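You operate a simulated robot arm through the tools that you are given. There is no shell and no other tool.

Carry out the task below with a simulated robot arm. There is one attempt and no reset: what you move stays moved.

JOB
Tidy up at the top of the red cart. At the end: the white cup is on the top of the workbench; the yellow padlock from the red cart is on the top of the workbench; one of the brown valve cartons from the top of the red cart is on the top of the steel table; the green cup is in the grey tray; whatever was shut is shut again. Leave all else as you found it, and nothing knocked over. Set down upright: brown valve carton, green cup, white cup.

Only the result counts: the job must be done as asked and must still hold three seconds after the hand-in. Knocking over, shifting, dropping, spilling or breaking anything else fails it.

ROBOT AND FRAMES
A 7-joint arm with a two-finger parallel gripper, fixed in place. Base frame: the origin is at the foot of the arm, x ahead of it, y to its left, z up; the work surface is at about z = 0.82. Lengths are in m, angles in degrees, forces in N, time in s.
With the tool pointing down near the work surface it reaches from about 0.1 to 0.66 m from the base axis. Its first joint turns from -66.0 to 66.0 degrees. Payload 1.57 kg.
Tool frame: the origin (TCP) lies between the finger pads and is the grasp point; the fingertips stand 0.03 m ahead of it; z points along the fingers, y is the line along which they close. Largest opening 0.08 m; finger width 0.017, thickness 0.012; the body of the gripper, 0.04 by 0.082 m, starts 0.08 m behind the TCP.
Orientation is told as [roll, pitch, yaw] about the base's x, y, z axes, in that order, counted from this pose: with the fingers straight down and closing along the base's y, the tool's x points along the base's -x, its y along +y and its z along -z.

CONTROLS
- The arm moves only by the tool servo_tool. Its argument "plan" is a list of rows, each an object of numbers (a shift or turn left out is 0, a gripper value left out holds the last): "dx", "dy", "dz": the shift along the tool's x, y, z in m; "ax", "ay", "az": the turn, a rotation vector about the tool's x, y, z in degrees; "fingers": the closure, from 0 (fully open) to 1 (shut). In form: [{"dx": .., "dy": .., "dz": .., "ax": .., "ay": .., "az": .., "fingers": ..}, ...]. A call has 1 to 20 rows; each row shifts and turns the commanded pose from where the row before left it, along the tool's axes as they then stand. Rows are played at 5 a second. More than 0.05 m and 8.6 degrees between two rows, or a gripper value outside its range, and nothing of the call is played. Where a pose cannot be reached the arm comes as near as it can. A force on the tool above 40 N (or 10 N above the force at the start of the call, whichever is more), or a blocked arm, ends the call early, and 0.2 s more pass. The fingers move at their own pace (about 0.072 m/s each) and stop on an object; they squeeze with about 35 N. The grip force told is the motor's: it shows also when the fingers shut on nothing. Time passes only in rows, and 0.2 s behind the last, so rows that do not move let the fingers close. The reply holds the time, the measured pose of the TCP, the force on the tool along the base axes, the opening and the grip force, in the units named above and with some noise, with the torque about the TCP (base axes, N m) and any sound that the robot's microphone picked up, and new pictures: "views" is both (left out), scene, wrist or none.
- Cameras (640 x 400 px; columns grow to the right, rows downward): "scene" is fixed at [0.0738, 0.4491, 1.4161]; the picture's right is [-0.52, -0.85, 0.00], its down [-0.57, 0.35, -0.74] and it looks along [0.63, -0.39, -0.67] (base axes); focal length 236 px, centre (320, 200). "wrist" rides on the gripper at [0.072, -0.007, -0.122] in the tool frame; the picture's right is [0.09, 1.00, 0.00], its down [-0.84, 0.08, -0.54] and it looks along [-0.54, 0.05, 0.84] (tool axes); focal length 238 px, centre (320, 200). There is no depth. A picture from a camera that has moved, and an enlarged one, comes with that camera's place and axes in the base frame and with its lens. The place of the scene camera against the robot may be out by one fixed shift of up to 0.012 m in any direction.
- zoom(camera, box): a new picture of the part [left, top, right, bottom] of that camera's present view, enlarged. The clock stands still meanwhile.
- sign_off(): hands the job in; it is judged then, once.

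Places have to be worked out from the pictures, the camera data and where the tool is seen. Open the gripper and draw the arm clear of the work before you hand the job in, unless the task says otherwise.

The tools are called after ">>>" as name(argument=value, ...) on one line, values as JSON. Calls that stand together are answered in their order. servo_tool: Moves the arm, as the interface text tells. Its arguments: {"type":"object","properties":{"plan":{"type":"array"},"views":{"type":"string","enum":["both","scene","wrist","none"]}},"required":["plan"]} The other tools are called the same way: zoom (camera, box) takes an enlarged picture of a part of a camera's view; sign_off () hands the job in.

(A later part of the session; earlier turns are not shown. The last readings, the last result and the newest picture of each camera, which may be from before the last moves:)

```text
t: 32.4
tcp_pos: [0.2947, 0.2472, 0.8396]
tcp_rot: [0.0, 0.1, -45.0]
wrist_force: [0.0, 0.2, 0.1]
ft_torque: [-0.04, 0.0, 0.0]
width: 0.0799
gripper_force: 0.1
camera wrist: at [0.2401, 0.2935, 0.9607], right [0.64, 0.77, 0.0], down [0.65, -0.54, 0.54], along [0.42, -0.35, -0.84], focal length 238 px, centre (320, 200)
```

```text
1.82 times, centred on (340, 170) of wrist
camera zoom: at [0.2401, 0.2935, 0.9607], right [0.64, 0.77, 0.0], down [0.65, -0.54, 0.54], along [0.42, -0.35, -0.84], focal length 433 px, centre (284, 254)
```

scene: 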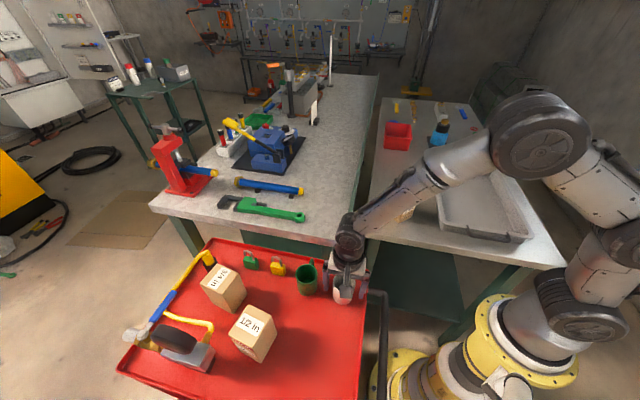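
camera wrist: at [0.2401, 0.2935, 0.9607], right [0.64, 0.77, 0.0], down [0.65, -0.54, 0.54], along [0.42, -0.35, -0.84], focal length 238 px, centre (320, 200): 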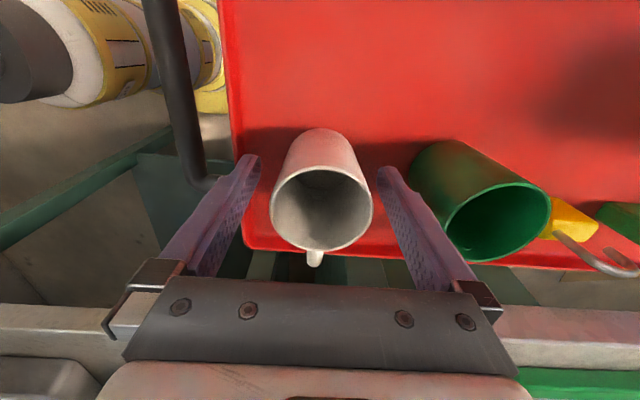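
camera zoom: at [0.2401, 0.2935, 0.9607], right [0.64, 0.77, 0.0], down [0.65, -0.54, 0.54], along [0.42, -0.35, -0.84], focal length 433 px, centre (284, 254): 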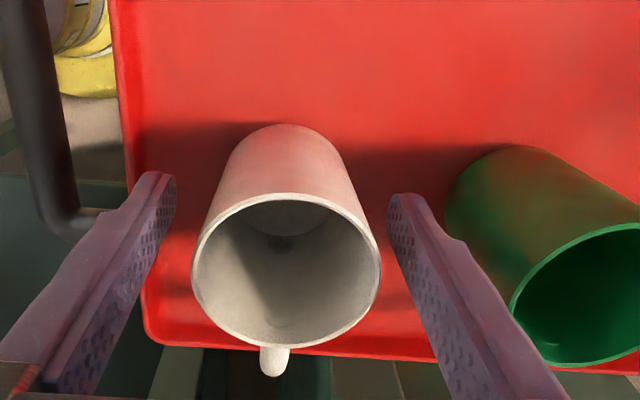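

The cup sits well between the pads. I nudge back 3 mm, close, wait and lift slowly by 2 cm.

>>> servo_tool(plan=[{"dx": -0.003}, {"fingers": 1}, {"fingers": 1}, {"fingers": 1}, {"fingers": 1}, {"fingers": 1}, {"fingers": 1}, {"dz": -0.005}, {"dz": -0.005}, {"dz": -0.005}, {"dz": -0.005}, {}])

```text
t: 35.0
tcp_pos: [0.2967, 0.2462, 0.8609]
tcp_rot: [0.0, -0.1, -45.2]
wrist_force: [-0.1, -0.1, -0.2]
ft_torque: [0.01, -0.01, -0.02]
width: 0.0557
gripper_force: 35.4
camera wrist: at [0.2422, 0.2925, 0.9803], right [0.64, 0.77, 0.0], down [0.65, -0.54, 0.54], along [0.42, -0.35, -0.84], focal length 238 px, centre (320, 200)
```

scene: 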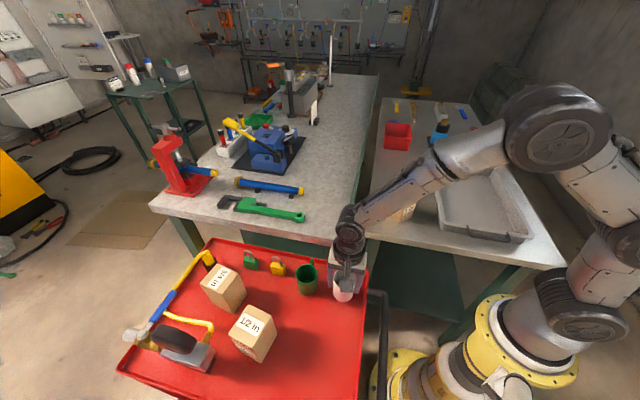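
wrist: 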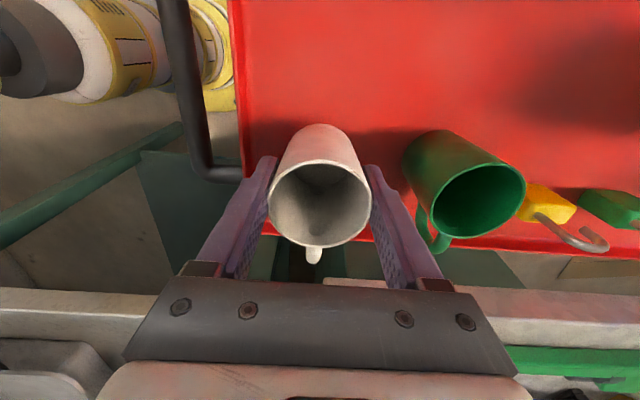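

The cup follows the gripper with opening 0.056 and no change in the picture. I lift it to z≈1.02 and carry it to about (0.57, 0.09), over the free part of the bench.

>>> servo_tool(plan=[{"dz": -0.01}, {"dz": -0.03}, {"dz": -0.03}, {"dz": -0.03}, {"dz": -0.03}, {"dz": -0.03}, {"dx": -0.0153, "dy": 0.0043}, {"dx": -0.03, "dy": 0.008}, {"dx": -0.03, "dy": 0.008}, {"dx": -0.03, "dy": 0.008}, {"dx": -0.03, "dy": 0.008}, {"dx": -0.03, "dy": 0.008}, {"dx": -0.03, "dy": 0.008}, {"dx": -0.03, "dy": 0.008}, {"dx": -0.03, "dy": 0.008}, {"dx": -0.03, "dy": 0.008}, {"dx": -0.018, "dy": 0.006}, {}])

```text
t: 38.8
tcp_pos: [0.5654, 0.0882, 1.0202]
tcp_rot: [0.0, 0.0, -45.1]
wrist_force: [-0.4, 0.5, -1.9]
ft_torque: [0.02, 0.01, 0.01]
width: 0.0553
gripper_force: 35.4
camera wrist: at [0.5111, 0.1346, 1.141], right [0.64, 0.77, 0.0], down [0.65, -0.54, 0.54], along [0.42, -0.35, -0.84], focal length 238 px, centre (320, 200)
```

scene: 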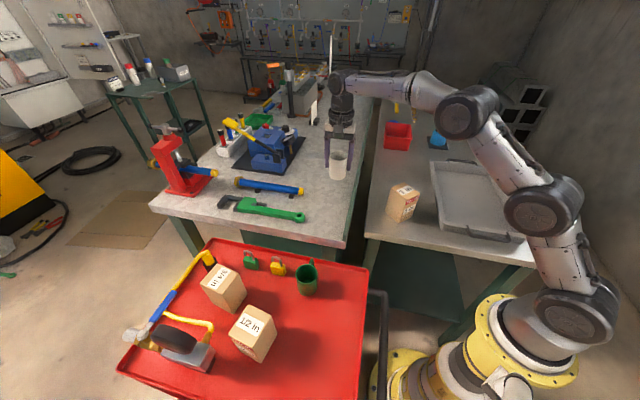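
wrist: 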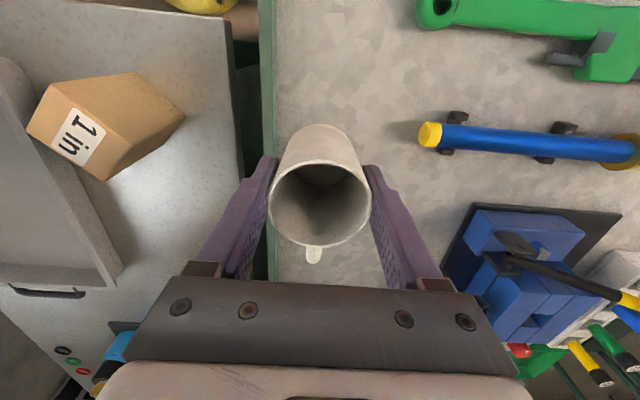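

The strip along the bench edge is a bit close for the opening fingers, so I shift 22 mm along tool +y and then lower toward the bench.

>>> servo_tool(plan=[{"dy": 0.022}, {"dz": 0.02}, {"dz": 0.03}, {"dz": 0.03}, {"dz": 0.015}, {}])

```text
t: 40.2
tcp_pos: [0.5872, 0.1049, 0.9253]
tcp_rot: [0.0, 0.0, -45.0]
wrist_force: [-0.2, 0.0, -0.2]
ft_torque: [0.01, 0.0, -0.01]
width: 0.0558
gripper_force: 34.7
camera wrist: at [0.5309, 0.1506, 1.0455], right [0.64, 0.77, 0.0], down [0.65, -0.54, 0.54], along [0.42, -0.35, -0.84], focal length 238 px, centre (320, 200)
```

scene: 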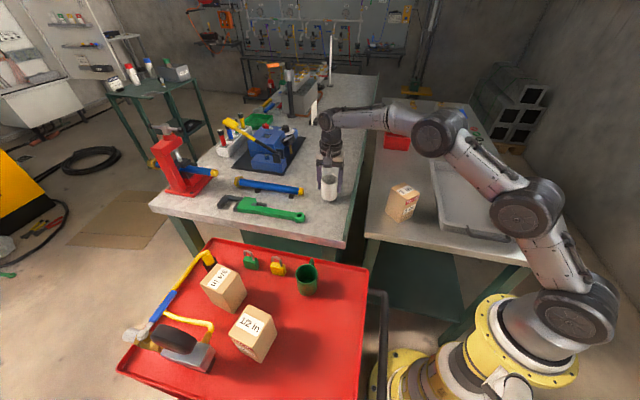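
wrist: 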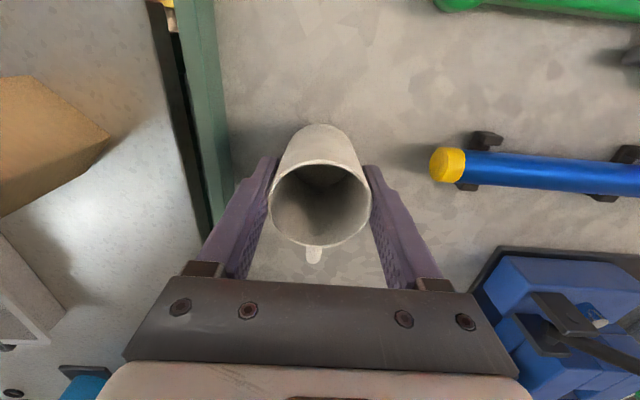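

There is clear space on all sides, so I lower in small steps while watching for contact.

>>> servo_tool(plan=[{"dz": 0.004}, {"dz": 0.004}, {"dz": 0.004}, {"dz": 0.004}, {}], views="none")

```text
t: 41.4
tcp_pos: [0.5869, 0.1049, 0.9097]
tcp_rot: [0.2, -0.1, -45.2]
wrist_force: [-1.4, -1.1, 9.8]
ft_torque: [-0.25, 0.26, -0.04]
width: 0.0556
gripper_force: 35.2
```

Contact is at TCP z≈0.910, so the bench top is near 0.866. I ease off 1 mm, release and rise.

>>> servo_tool(plan=[{"dz": -0.001}, {"fingers": 0}, {"fingers": 0}, {"fingers": 0}, {"dz": -0.02}, {"dz": -0.03}, {"dz": -0.03}, {"dz": -0.03}, {}])

>>> zoom(camera="scene", box=[230, 140, 420, 260])

```text
t: 43.4
tcp_pos: [0.5855, 0.1049, 1.0152]
tcp_rot: [0.0, 0.0, -45.2]
wrist_force: [-0.2, 0.0, 0.1]
ft_torque: [-0.05, 0.02, 0.01]
width: 0.0799
gripper_force: 0.0
camera wrist: at [0.5299, 0.1513, 1.1368], right [0.64, 0.77, 0.0], down [0.65, -0.54, 0.54], along [0.42, -0.35, -0.84], focal length 238 px, centre (320, 200)
```

scene: 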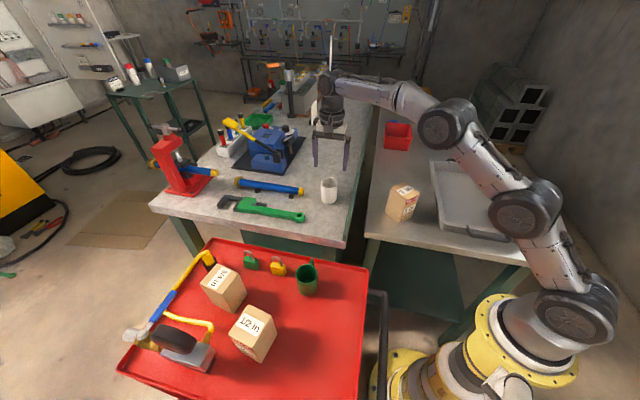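
wrist: 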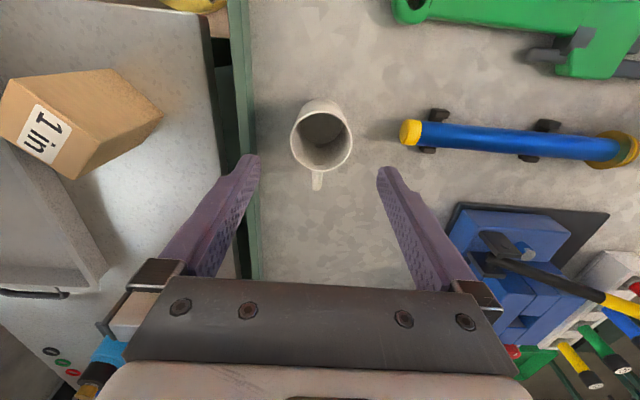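

```text
3.33 times, centred on (325, 200) of scene
camera zoom: at [0.0738, 0.4491, 1.4161], right [-0.52, -0.85, 0.0], down [-0.57, 0.35, -0.74], along [0.63, -0.39, -0.67], focal length 788 px, centre (303, 200)
```

zoom: 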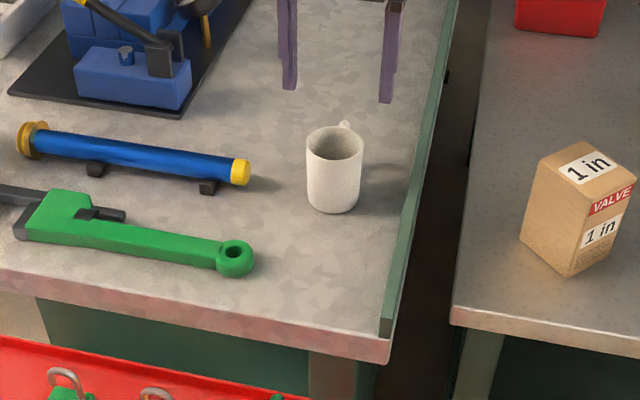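

The white cup stands upright on the bench. Next is the green cup near (0.368, 0.3155); its handle lies the same way, so I go above it at the same yaw.

>>> servo_tool(plan=[{"dx": 0.0153, "dy": 0}, {"dx": 0.032}, {"dx": 0.032}, {"dx": 0.032}, {"dx": 0.032}, {"dx": 0.032}, {"dx": 0.032}, {"dx": 0.032}, {"dx": 0.032}, {"dx": 0.032, "dy": -0.005}, {}])

>>> zoom(camera="wrist", box=[220, 60, 420, 200])

```text
t: 45.8
tcp_pos: [0.3642, 0.3142, 1.0202]
tcp_rot: [0.0, 0.0, -45.1]
wrist_force: [0.3, -1.2, -0.3]
ft_torque: [-0.03, 0.04, -0.01]
width: 0.0801
gripper_force: 0.0
camera wrist: at [0.3094, 0.3603, 1.1411], right [0.64, 0.77, 0.0], down [0.65, -0.54, 0.54], along [0.42, -0.35, -0.84], focal length 238 px, centre (320, 200)
```

scene: 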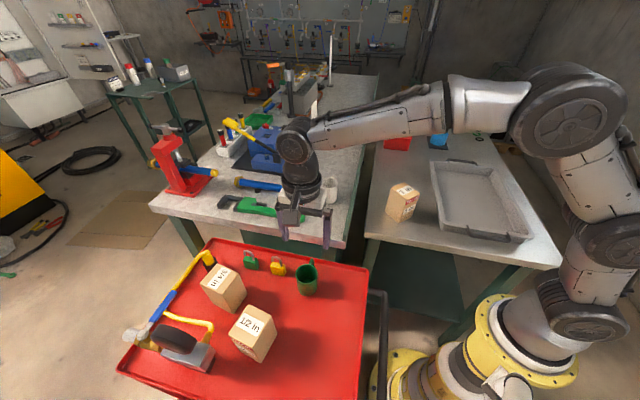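
wrist: 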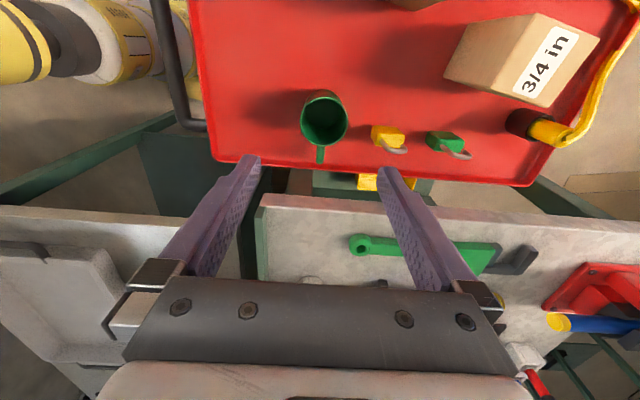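

```text
2.86 times, centred on (320, 130) of wrist
camera zoom: at [0.3094, 0.3603, 1.1411], right [0.64, 0.77, 0.0], down [0.65, -0.54, 0.54], along [0.42, -0.35, -0.84], focal length 681 px, centre (320, 400)
```

zoom: 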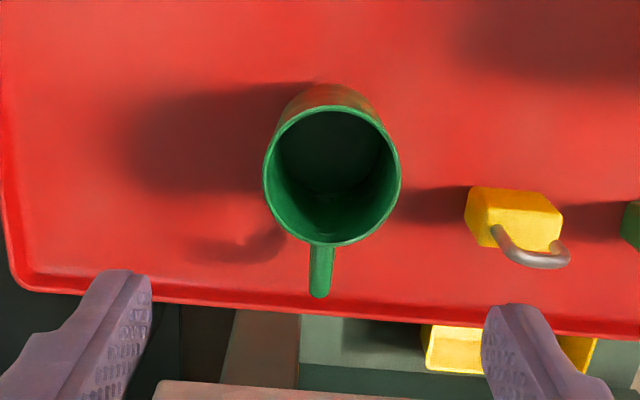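

The green cup is 5 mm off along tool +y and the padlock is clear of the finger's path. I correct, descend, close and lift slowly.

>>> servo_tool(plan=[{"dy": 0.005}, {"dz": 0.03}, {"dz": 0.03}, {"dz": 0.03}, {"dz": 0.03}, {"dz": 0.02}, {"dz": 0.02}, {"dz": 0.02}, {}])

```text
t: 47.8
tcp_pos: [0.3728, 0.3173, 0.8391]
tcp_rot: [0.0, 0.0, -45.1]
wrist_force: [-0.4, 1.0, 0.8]
ft_torque: [0.0, -0.03, 0.07]
width: 0.0801
gripper_force: 0.3
camera wrist: at [0.3178, 0.3649, 0.9608], right [0.64, 0.77, 0.0], down [0.65, -0.54, 0.54], along [0.42, -0.35, -0.84], focal length 238 px, centre (320, 200)
```

scene: 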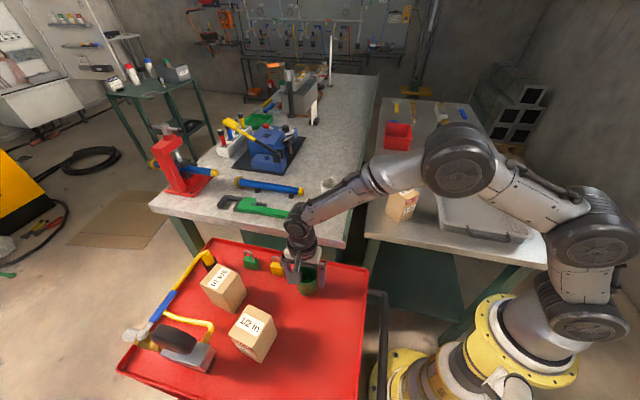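
wrist: 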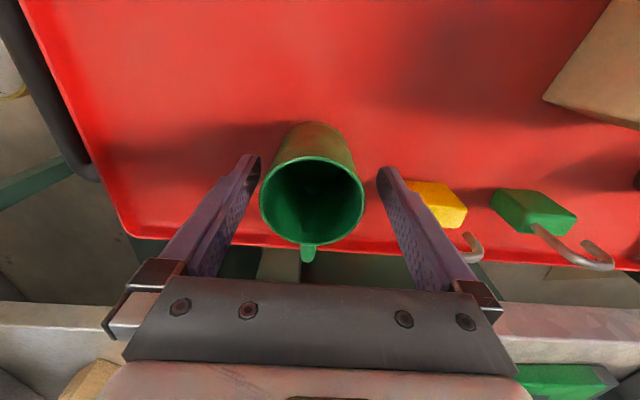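

The cup is now about 4 mm toward the left finger, so I re-centre, close, wait and lift slowly.

>>> servo_tool(plan=[{"dy": -0.004}, {}, {"fingers": 1}, {"fingers": 1}, {"fingers": 1}, {"fingers": 1}, {"fingers": 1}, {"fingers": 1}, {"dz": -0.005}, {"dz": -0.005}, {"dz": -0.005}, {"dz": -0.005}, {}])

```text
t: 50.6
tcp_pos: [0.3685, 0.3171, 0.8595]
tcp_rot: [0.0, 0.0, -45.0]
wrist_force: [1.1, 0.2, -0.3]
ft_torque: [0.02, 0.02, 0.04]
width: 0.0559
gripper_force: 34.7
camera wrist: at [0.314, 0.3635, 0.9796], right [0.64, 0.77, 0.0], down [0.65, -0.54, 0.54], along [0.42, -0.35, -0.84], focal length 238 px, centre (320, 200)
```

scene: 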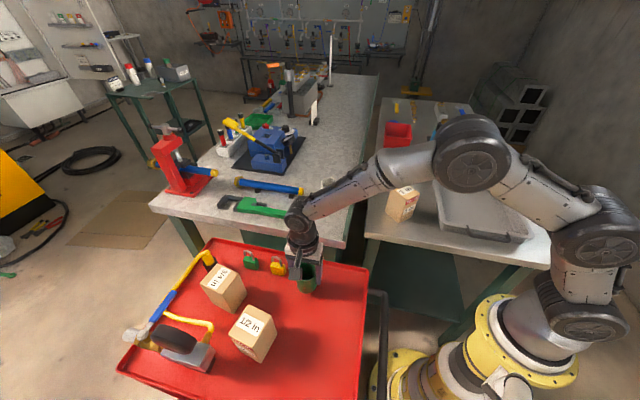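
wrist: 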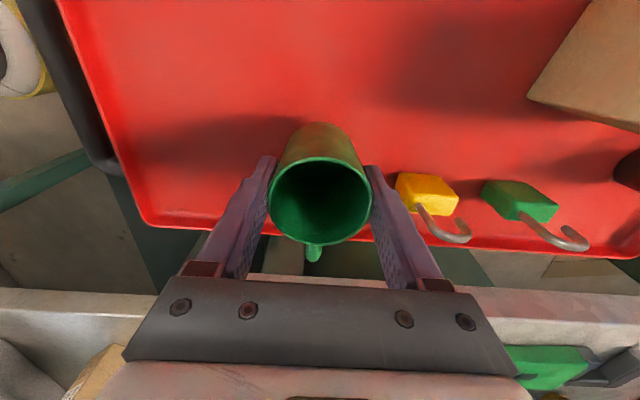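

The green cup is held firmly. I lift it high and begin the carry toward the tray, aiming for about (0.304, −0.316).

>>> servo_tool(plan=[{"dz": -0.01}, {"dz": -0.03}, {"dz": -0.03}, {"dz": -0.03}, {"dz": -0.03}, {"dz": -0.03}, {"dz": -0.03}, {"dx": -0.012, "dy": -0.015}, {"dx": -0.026, "dy": -0.032}, {"dx": -0.026, "dy": -0.032}, {"dx": -0.026, "dy": -0.032}, {"dx": -0.026, "dy": -0.032}, {"dx": -0.026, "dy": -0.032}, {"dx": -0.026, "dy": -0.032}, {"dx": -0.026, "dy": -0.032}, {"dx": -0.026, "dy": -0.032}, {}])

```text
t: 54.2
tcp_pos: [0.3336, -0.032, 1.0479]
tcp_rot: [0.0, 0.0, -45.1]
wrist_force: [-0.4, -0.4, -0.9]
ft_torque: [0.02, -0.04, 0.01]
width: 0.0558
gripper_force: 35.1
camera wrist: at [0.2783, 0.0147, 1.1694], right [0.64, 0.77, 0.0], down [0.65, -0.54, 0.54], along [0.42, -0.35, -0.84], focal length 238 px, centre (320, 200)
```

scene: 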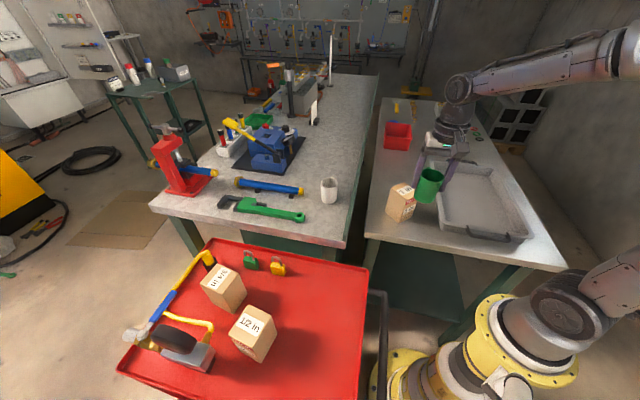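
wrist: 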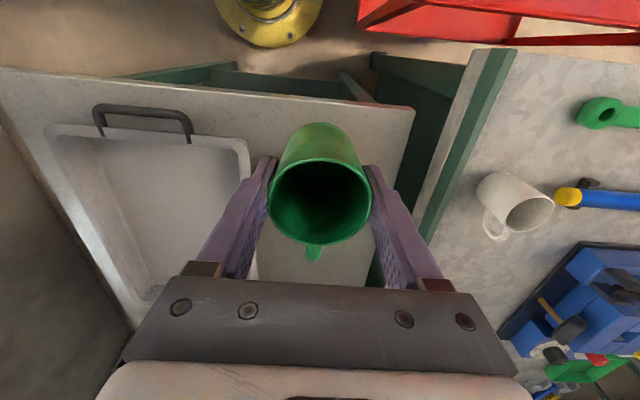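

The tray's rim corners agree with my estimate. I carry on to above the tray interior.

>>> servo_tool(plan=[{"dx": -0.0257, "dy": -0.0317}, {"dx": -0.0257, "dy": -0.0317}, {"dx": -0.0257, "dy": -0.0317}, {"dx": -0.0257, "dy": -0.0317}, {"dx": -0.0257, "dy": -0.0317}, {"dx": -0.0257, "dy": -0.0317}, {"dx": -0.0257, "dy": -0.0317}, {}])

```text
t: 56.0
tcp_pos: [0.302, -0.3151, 1.0486]
tcp_rot: [0.0, -0.1, -45.0]
wrist_force: [-0.5, 0.2, -1.5]
ft_torque: [-0.01, 0.04, -0.01]
width: 0.0557
gripper_force: 34.8
camera wrist: at [0.2474, -0.2693, 1.169], right [0.64, 0.77, 0.0], down [0.65, -0.54, 0.54], along [0.42, -0.35, -0.84], focal length 238 px, centre (320, 200)
```

scene: 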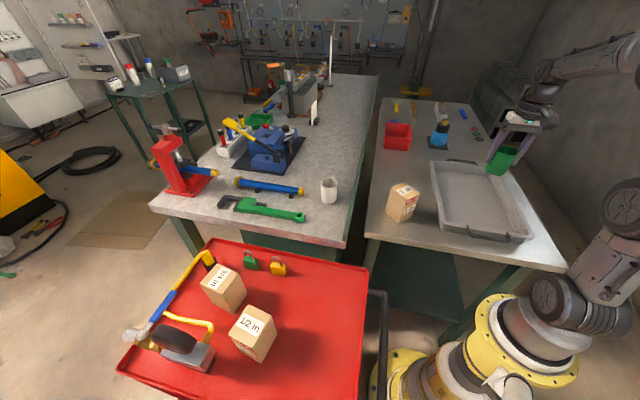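
wrist: 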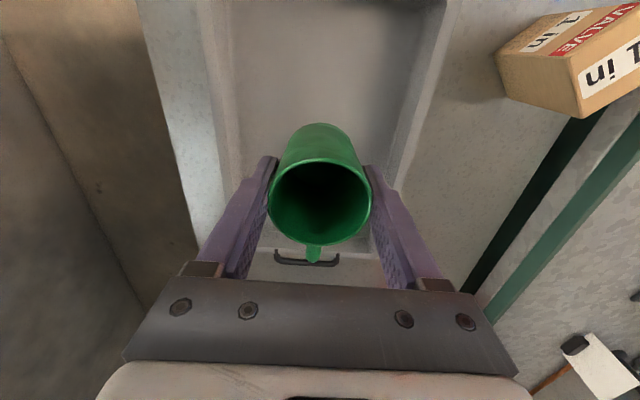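

The spot below is in the middle of the tray's floor. I lower to just above the expected contact height.

>>> servo_tool(plan=[{"dz": 0.02}, {"dz": 0.03}, {"dz": 0.03}, {"dz": 0.03}, {"dz": 0.02}, {"dz": 0.013}, {}])

```text
t: 57.6
tcp_pos: [0.3023, -0.311, 0.9036]
tcp_rot: [0.0, 0.0, -45.0]
wrist_force: [0.7, 0.4, -1.7]
ft_torque: [0.05, 0.03, 0.01]
width: 0.0558
gripper_force: 35.2
camera wrist: at [0.2471, -0.2657, 1.0242], right [0.64, 0.77, 0.0], down [0.65, -0.54, 0.54], along [0.42, -0.35, -0.84], focal length 238 px, centre (320, 200)
```

scene: 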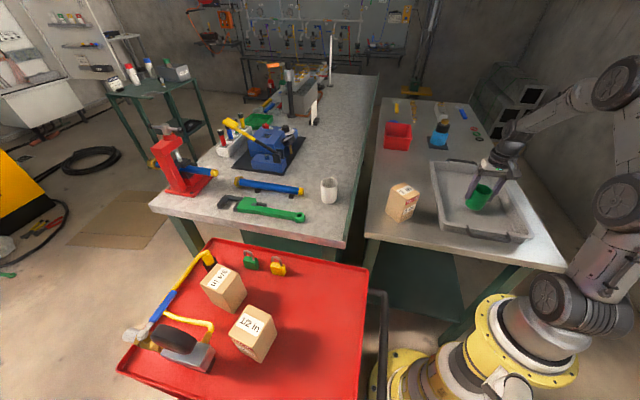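
wrist: 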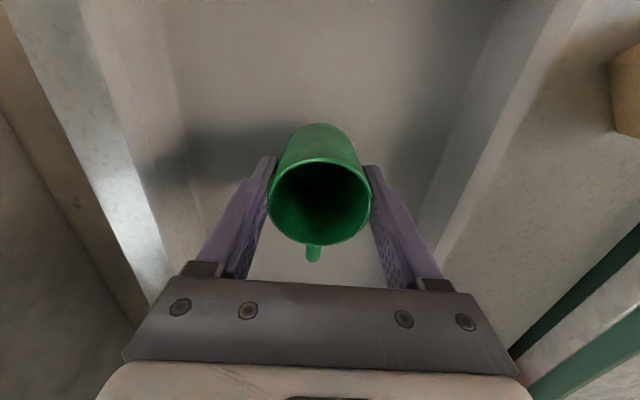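

The cup is inside the tray's walls with room all round, so I go down in 4 mm steps while watching the force.

>>> servo_tool(plan=[{"dz": 0.004}, {"dz": 0.004}, {"dz": 0.003}, {}], views="none")

```text
t: 58.6
tcp_pos: [0.3024, -0.3127, 0.8936]
tcp_rot: [0.1, 0.0, -45.1]
wrist_force: [0.7, 0.3, -0.8]
ft_torque: [0.0, 0.02, -0.03]
width: 0.0559
gripper_force: 34.5
```

No contact yet, so I continue in 3 mm steps.

>>> servo_tool(plan=[{"dz": 0.003}, {"dz": 0.003}, {"dz": 0.002}, {}], views="none")

```text
t: 59.6
tcp_pos: [0.303, -0.3122, 0.8868]
tcp_rot: [0.0, 0.1, -45.0]
wrist_force: [0.2, 0.5, -0.9]
ft_torque: [0.01, 0.01, -0.02]
width: 0.0559
gripper_force: 35.1
```

>>> servo_tool(plan=[{"dz": 0.003}, {"dz": 0.002}, {}], views="none")

```text
t: 60.4
tcp_pos: [0.3042, -0.315, 0.883]
tcp_rot: [0.0, -0.3, -45.1]
wrist_force: [-4.1, 7.9, 26.7]
ft_torque: [0.23, 0.21, 0.01]
width: 0.0557
gripper_force: 35.1
```

The cup is on the tray's floor (about 27 N). I ease off 2 mm, release and rise.

>>> servo_tool(plan=[{"dz": -0.002}, {"fingers": 0}, {"fingers": 0}, {"fingers": 0}, {"dz": -0.02}, {"dz": -0.03}, {"dz": -0.03}, {"dz": -0.03}, {"dz": -0.03}, {"dz": -0.03}, {}])

>>> zoom(camera="scene", box=[370, 140, 570, 280])

```text
t: 62.8
tcp_pos: [0.3004, -0.3125, 1.0542]
tcp_rot: [0.1, -0.1, -45.1]
wrist_force: [0.3, 0.1, 0.3]
ft_torque: [0.01, -0.02, 0.02]
width: 0.08
gripper_force: 0.0
camera wrist: at [0.2446, -0.2664, 1.1751], right [0.64, 0.77, 0.0], down [0.65, -0.54, 0.54], along [0.42, -0.35, -0.84], focal length 238 px, centre (320, 200)
```

scene: 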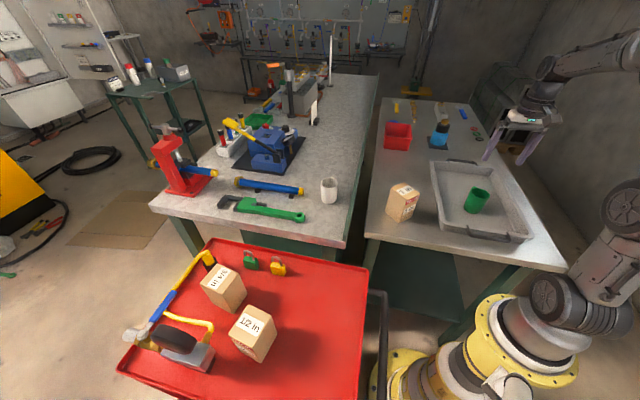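
wrist: 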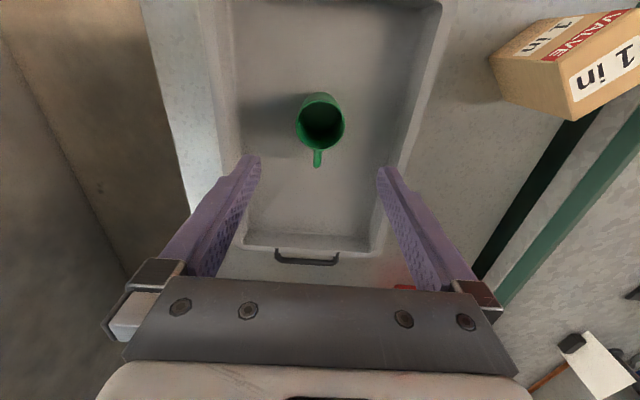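

```text
2.86 times, centred on (470, 210) of scene
camera zoom: at [0.0738, 0.4491, 1.4161], right [-0.52, -0.85, 0.0], down [-0.57, 0.35, -0.74], along [0.63, -0.39, -0.67], focal length 675 px, centre (-109, 171)
```

zoom: 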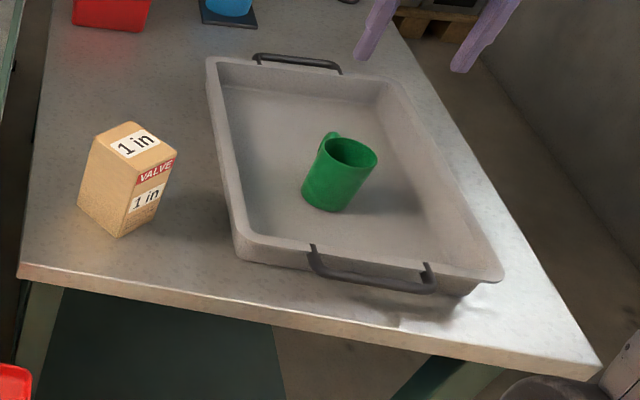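

The green cup stands upright in the tray. Now the yellow padlock near (0.457, 0.353): I travel there at height, then turn to yaw +45 to grip across its thin side.

>>> servo_tool(plan=[{"dx": 0.0225, "dy": 0.0363}, {"dx": 0.0225, "dy": 0.0363}, {"dx": 0.0225, "dy": 0.0363}, {"dx": 0.0225, "dy": 0.0363}, {"dx": 0.0225, "dy": 0.0363}, {"dx": 0.0225, "dy": 0.0363}, {"dx": 0.0225, "dy": 0.0363}, {"dx": 0.0225, "dy": 0.0363}, {"dx": 0.0225, "dy": 0.0363}, {"dx": 0.0225, "dy": 0.0363}, {"dx": 0.0225, "dy": 0.0363}, {"dx": 0.0225, "dy": 0.0363}, {"dx": 0.0225, "dy": 0.0363}, {"dx": 0.0225, "dy": 0.0363}, {"dx": 0.0225, "dy": 0.0363}, {"dx": 0.0225, "dy": 0.0363}, {}], views="none")

>>> servo_tool(plan=[{"az": -7.5}, {"az": -7.5}, {"az": -7.5}, {"az": -7.5}, {"az": -7.5}, {"az": -7.5}, {"az": -7.5}, {"az": -7.5}, {"az": -7.5}, {"az": -7.5}, {"az": -7.5}, {"az": -7.5}, {}])

>>> zoom(camera="wrist", box=[220, 60, 420, 200])

```text
t: 66.4
tcp_pos: [0.4593, 0.3518, 1.053]
tcp_rot: [0.1, 0.0, -45.2]
wrist_force: [0.4, 0.9, -1.1]
ft_torque: [0.01, 0.0, 0.0]
width: 0.08
gripper_force: 0.0
```

```text
t: 69.2
tcp_pos: [0.4586, 0.3497, 1.0536]
tcp_rot: [0.1, 0.1, 45.1]
wrist_force: [0.4, 0.6, 0.4]
ft_torque: [-0.04, 0.02, -0.02]
width: 0.08
gripper_force: 0.1
camera wrist: at [0.4127, 0.295, 1.1747], right [-0.77, 0.64, 0.0], down [0.54, 0.65, 0.54], along [0.35, 0.42, -0.84], focal length 238 px, centre (320, 200)
```

scene: 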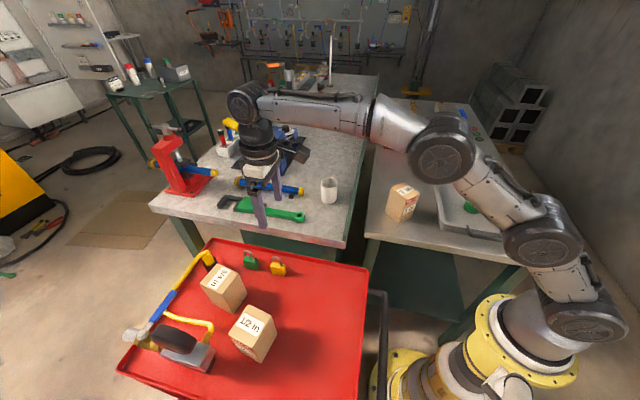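
wrist: 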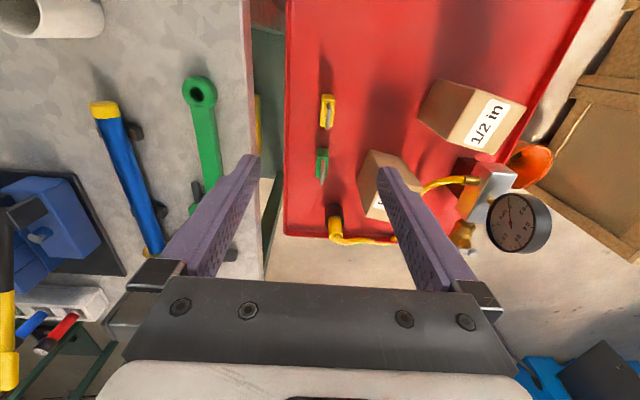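

```text
2.86 times, centred on (320, 130) of wrist
camera zoom: at [0.4127, 0.295, 1.1747], right [-0.77, 0.64, 0.0], down [0.54, 0.65, 0.54], along [0.35, 0.42, -0.84], focal length 681 px, centre (320, 400)
```

zoom: 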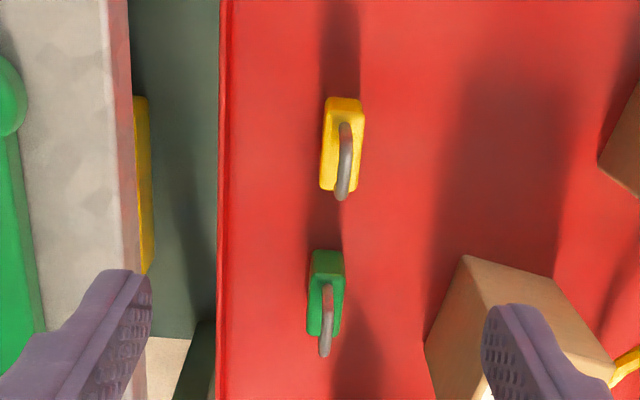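

The yellow padlock is about 10 mm along tool +y and 3 mm along −x, long side in line with the tool's x. I narrow the fingers partly, correct, and go down part way to check.

>>> servo_tool(plan=[{"dx": -0.003, "dy": 0.0095, "fingers": 0.35}, {"dz": 0.03}, {"dz": 0.03}, {"dz": 0.03}, {"dz": 0.03}, {"dz": 0.03}, {}])

>>> zoom(camera="wrist", box=[220, 80, 420, 220])

```text
t: 70.8
tcp_pos: [0.4534, 0.3603, 0.9009]
tcp_rot: [0.0, 0.0, 45.0]
wrist_force: [0.0, 0.4, -0.3]
ft_torque: [-0.04, -0.02, -0.01]
width: 0.052
gripper_force: 0.1
camera wrist: at [0.4068, 0.3048, 1.0227], right [-0.77, 0.64, 0.0], down [0.54, 0.65, 0.54], along [0.35, 0.42, -0.84], focal length 238 px, centre (320, 200)
```

scene: 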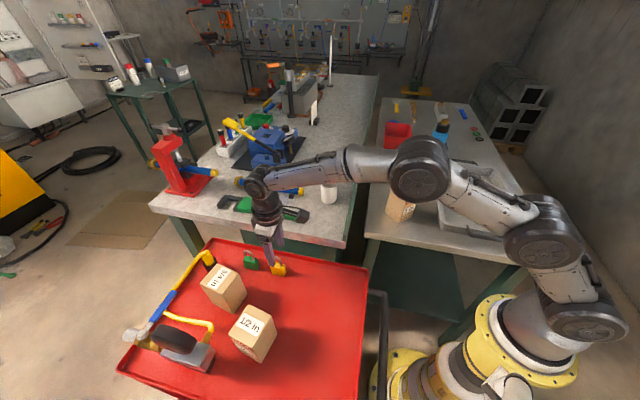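
wrist: 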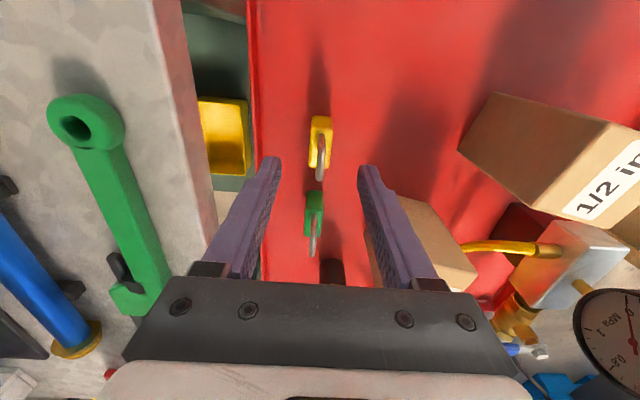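

```text
2.86 times, centred on (320, 150) of wrist
camera zoom: at [0.4068, 0.3048, 1.0227], right [-0.77, 0.64, 0.0], down [0.54, 0.65, 0.54], along [0.35, 0.42, -0.84], focal length 681 px, centre (320, 343)
```

zoom: 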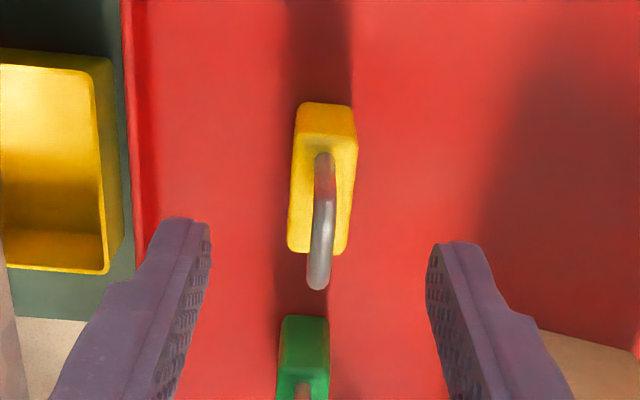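

The padlock is centred between the fingers. I go down so the tips end near z 0.803 and close slowly.

>>> servo_tool(plan=[{"dx": -0.001, "dy": 0.001}, {"dz": 0.02}, {"dz": 0.02}, {"dz": 0.016}, {"dz": 0.012}, {}])

>>> zoom(camera="wrist", box=[220, 100, 420, 240])

>>> zoom(camera="scene", box=[210, 200, 350, 300])

```text
t: 72.2
tcp_pos: [0.4558, 0.3623, 0.8334]
tcp_rot: [0.1, 0.0, 44.9]
wrist_force: [-0.2, 1.1, 0.0]
ft_torque: [-0.06, 0.02, -0.01]
width: 0.0517
gripper_force: 0.0
camera wrist: at [0.4096, 0.3064, 0.9557], right [-0.77, 0.64, 0.0], down [0.54, 0.65, 0.54], along [0.35, 0.42, -0.84], focal length 238 px, centre (320, 200)
```

scene: 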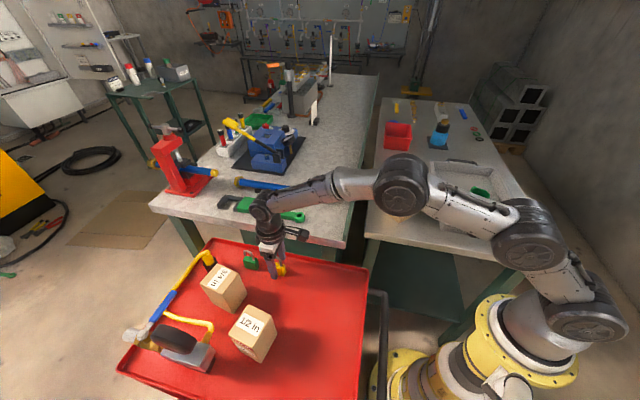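
wrist: 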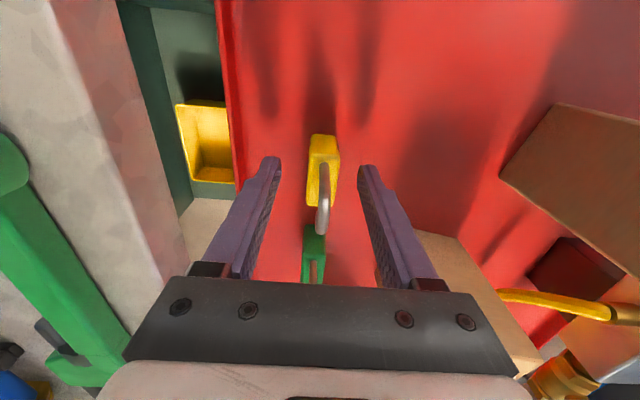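

```text
2.86 times, centred on (320, 170) of wrist
camera zoom: at [0.4096, 0.3064, 0.9557], right [-0.77, 0.64, 0.0], down [0.54, 0.65, 0.54], along [0.35, 0.42, -0.84], focal length 681 px, centre (320, 286)
```

zoom: 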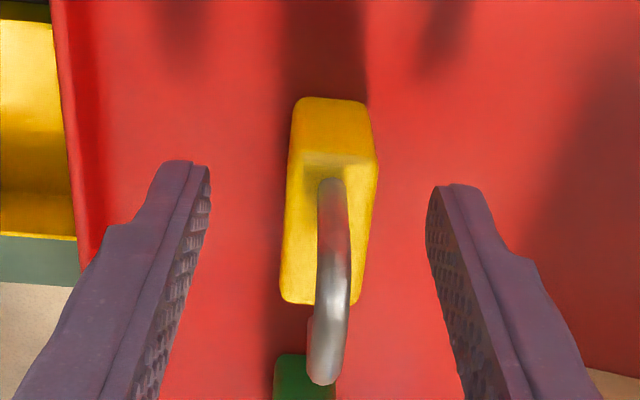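

```text
4.00 times, centred on (280, 250) of scene
camera zoom: at [0.0738, 0.4491, 1.4161], right [-0.52, -0.85, 0.0], down [-0.57, 0.35, -0.74], along [0.63, -0.39, -0.67], focal length 945 px, centre (480, 0)
```

zoom: 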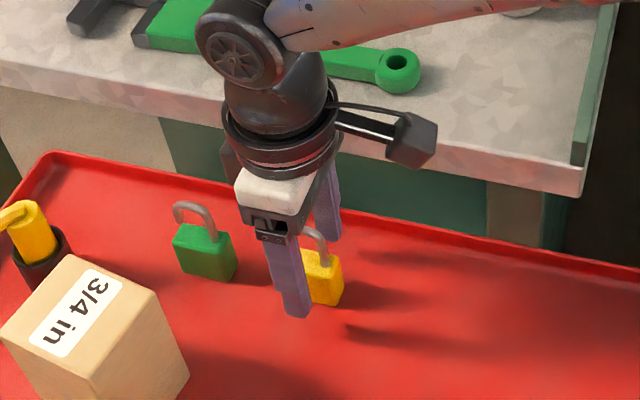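

The fingertips stand on both sides of the padlock's body. I close, wait, and lift slowly by 2 cm.

>>> servo_tool(plan=[{"fingers": 0.6}, {"fingers": 1}, {"fingers": 1}, {"fingers": 1}, {"fingers": 1}, {"fingers": 1}, {"dz": -0.005}, {"dz": -0.005}, {"dz": -0.005}, {"dz": -0.005}, {}])

>>> zoom(camera="wrist", box=[220, 100, 420, 240])

```text
t: 74.6
tcp_pos: [0.455, 0.3615, 0.8546]
tcp_rot: [-0.1, 0.0, 44.9]
wrist_force: [0.6, -0.1, -1.5]
ft_torque: [0.0, -0.01, -0.04]
width: 0.0192
gripper_force: 33.4
camera wrist: at [0.4092, 0.3058, 0.9763], right [-0.77, 0.64, 0.0], down [0.54, 0.65, 0.54], along [0.35, 0.42, -0.84], focal length 238 px, centre (320, 200)
```

scene: 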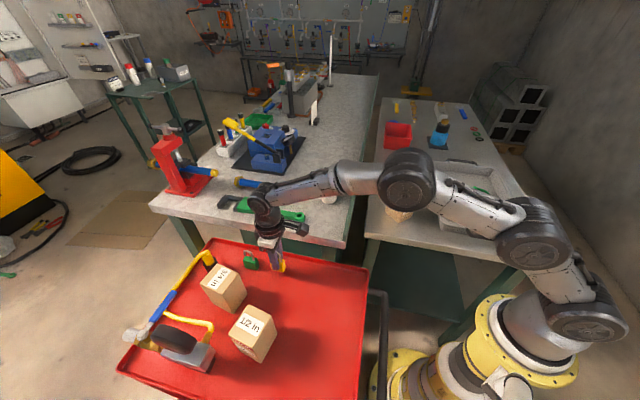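
wrist: 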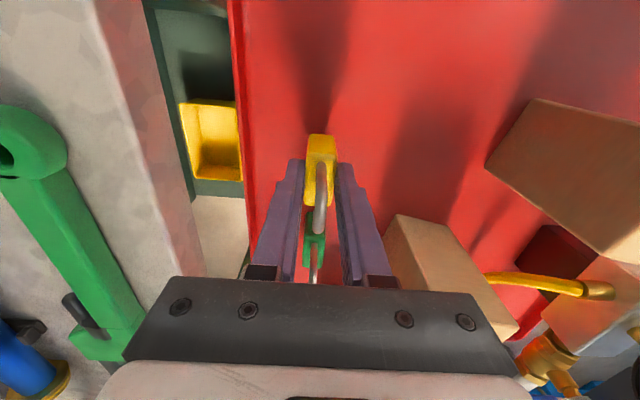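

```text
2.86 times, centred on (320, 170) of wrist
camera zoom: at [0.4092, 0.3058, 0.9763], right [-0.77, 0.64, 0.0], down [0.54, 0.65, 0.54], along [0.35, 0.42, -0.84], focal length 681 px, centre (320, 286)
```

zoom: 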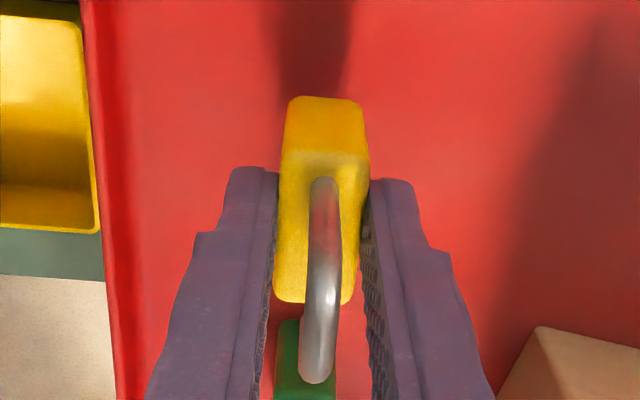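

The padlock is held (opening 0.019). I lift it to z≈1.015 and carry it over the free bench corner at about (0.51, 0.16).

>>> servo_tool(plan=[{"dz": -0.01}, {"dz": -0.03}, {"dz": -0.03}, {"dz": -0.03}, {"dz": -0.03}, {"dz": -0.03}, {"dx": 0.01, "dy": -0.0172}, {"dx": 0.0173, "dy": -0.0302}, {"dx": 0.0173, "dy": -0.0302}, {"dx": 0.0173, "dy": -0.0302}, {"dx": 0.0173, "dy": -0.0302}, {"dx": 0.0173, "dy": -0.0302}, {"dx": 0.007, "dy": -0.0132}, {}])

```text
t: 77.6
tcp_pos: [0.5074, 0.1577, 1.0154]
tcp_rot: [0.0, 0.0, 45.0]
wrist_force: [0.1, -0.3, -1.4]
ft_torque: [0.0, 0.02, -0.02]
width: 0.019
gripper_force: 33.3
camera wrist: at [0.4619, 0.1026, 1.1368], right [-0.77, 0.64, 0.0], down [0.54, 0.65, 0.54], along [0.35, 0.42, -0.84], focal length 238 px, centre (320, 200)
```

scene: 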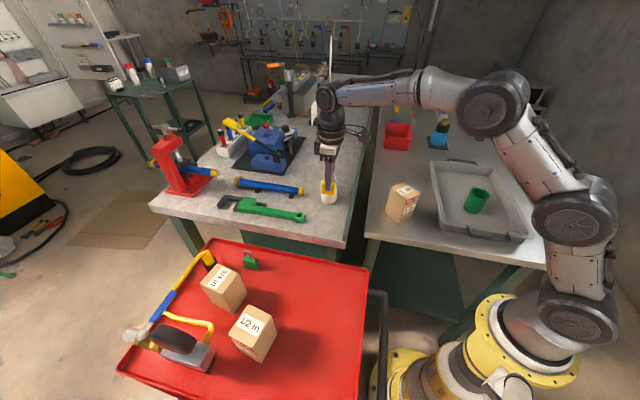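
wrist: 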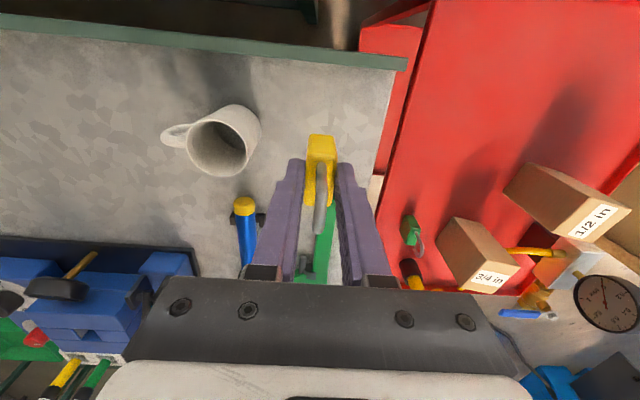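

The landing point below is clear: front edge about 7 cm away, cup about 6 cm, wrench end about 8 cm. I lower toward the bench.

>>> servo_tool(plan=[{"dz": 0.02}, {"dz": 0.03}, {"dz": 0.03}, {"dz": 0.018}, {}])

>>> servo_tool(plan=[{"dz": 0.003}, {"dz": 0.003}, {"dz": 0.002}, {}], views="none")

```text
t: 78.8
tcp_pos: [0.5113, 0.1585, 0.9167]
tcp_rot: [0.2, 0.0, 45.0]
wrist_force: [-0.1, 0.4, -1.7]
ft_torque: [-0.01, 0.01, 0.03]
width: 0.0194
gripper_force: 33.2
camera wrist: at [0.4651, 0.1036, 1.038], right [-0.77, 0.64, 0.0], down [0.54, 0.65, 0.54], along [0.35, 0.42, -0.84], focal length 238 px, centre (320, 200)
```

scene: 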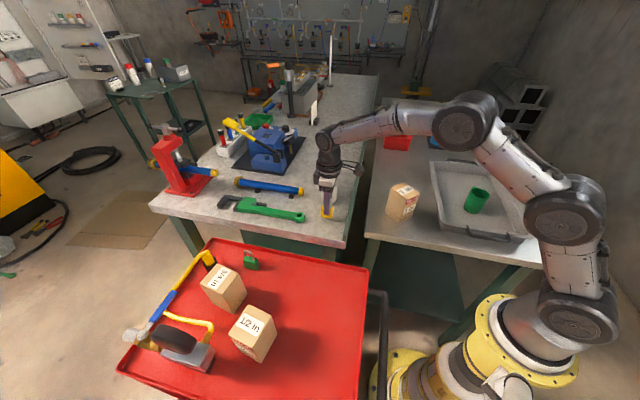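
wrist: 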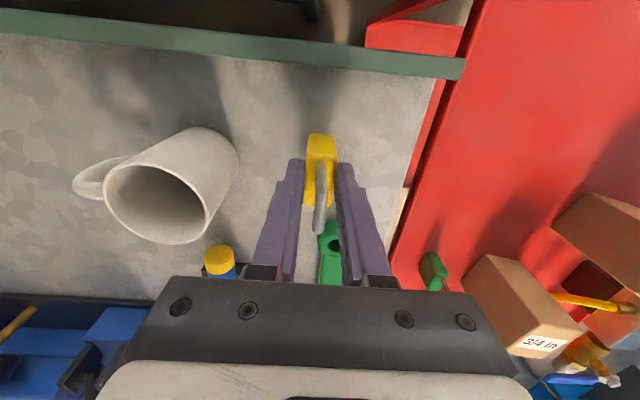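

```text
t: 79.8
tcp_pos: [0.5101, 0.1591, 0.9097]
tcp_rot: [0.1, 0.1, 45.0]
wrist_force: [-0.4, -0.4, -0.7]
ft_torque: [-0.03, 0.0, -0.01]
width: 0.0192
gripper_force: 33.2
```

There is no contact yet at 0.910, so I continue in 2–3 mm steps.

>>> servo_tool(plan=[{"dz": 0.002}, {"dz": 0.002}, {"dz": 0.002}, {}], views="none")

```text
t: 80.8
tcp_pos: [0.5122, 0.1589, 0.9047]
tcp_rot: [-0.2, 0.0, 45.0]
wrist_force: [-3.4, -0.8, 9.8]
ft_torque: [-0.12, 0.25, 0.0]
width: 0.0191
gripper_force: 33.4
```

Contact at about 10 N. I open partly, so the fingers stay well away from the cup, and rise straight up.

>>> servo_tool(plan=[{"dz": -0.0005, "fingers": 0.85}, {"fingers": 0.6}, {"fingers": 0.4}, {"fingers": 0.4}, {"fingers": 0.4}, {"dz": -0.01}, {"dz": -0.02}, {"dz": -0.03}, {"dz": -0.03}, {"dz": -0.03}, {}])

>>> zoom(camera="scene", box=[230, 140, 420, 260])

>>> zoom(camera="wrist", box=[180, 60, 440, 240])

```text
t: 83.2
tcp_pos: [0.508, 0.1609, 1.0249]
tcp_rot: [0.0, -0.1, 44.9]
wrist_force: [-0.6, 0.3, 0.3]
ft_torque: [0.0, 0.0, -0.01]
width: 0.0482
gripper_force: 0.0
camera wrist: at [0.4614, 0.1051, 1.1468], right [-0.77, 0.64, 0.0], down [0.54, 0.65, 0.54], along [0.35, 0.42, -0.84], focal length 238 px, centre (320, 200)
```

scene: 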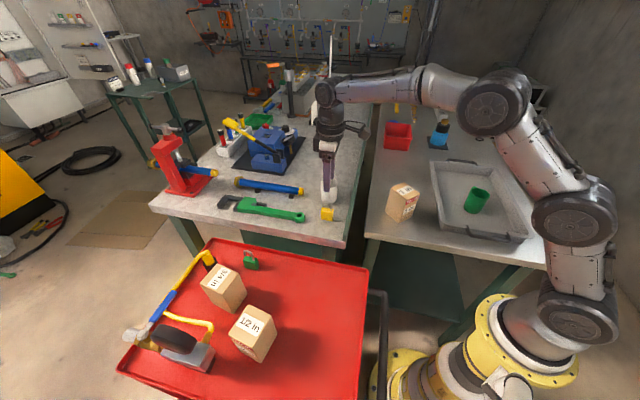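
wrist: 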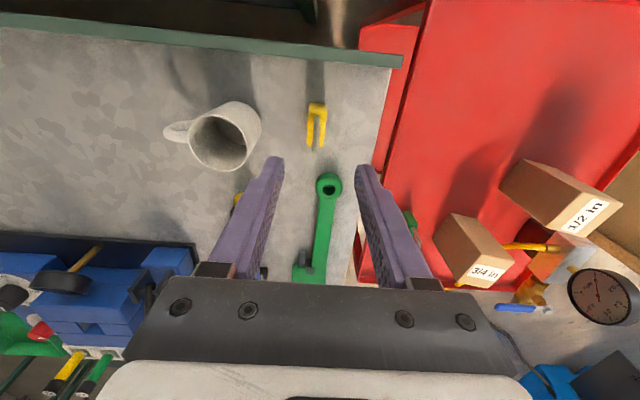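

```text
3.33 times, centred on (325, 200) of scene
camera zoom: at [0.0738, 0.4491, 1.4161], right [-0.52, -0.85, 0.0], down [-0.57, 0.35, -0.74], along [0.63, -0.39, -0.67], focal length 788 px, centre (303, 200)
```

zoom: 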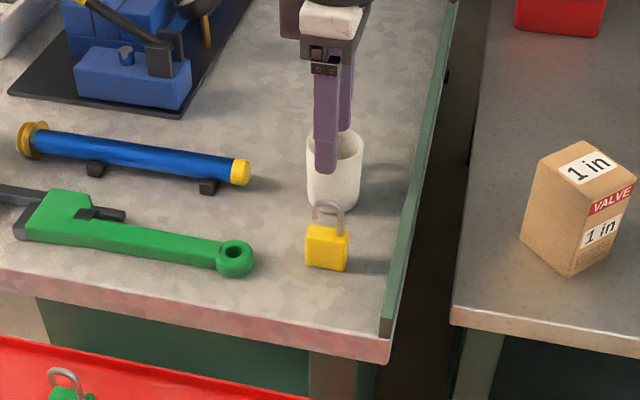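

```text
2.22 times, centred on (310, 150) of wrist
camera zoom: at [0.4614, 0.1051, 1.1468], right [-0.77, 0.64, 0.0], down [0.54, 0.65, 0.54], along [0.35, 0.42, -0.84], focal length 530 px, centre (342, 311)
```

zoom: 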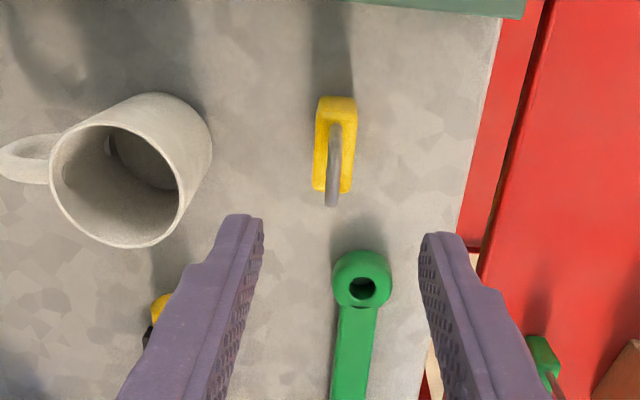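

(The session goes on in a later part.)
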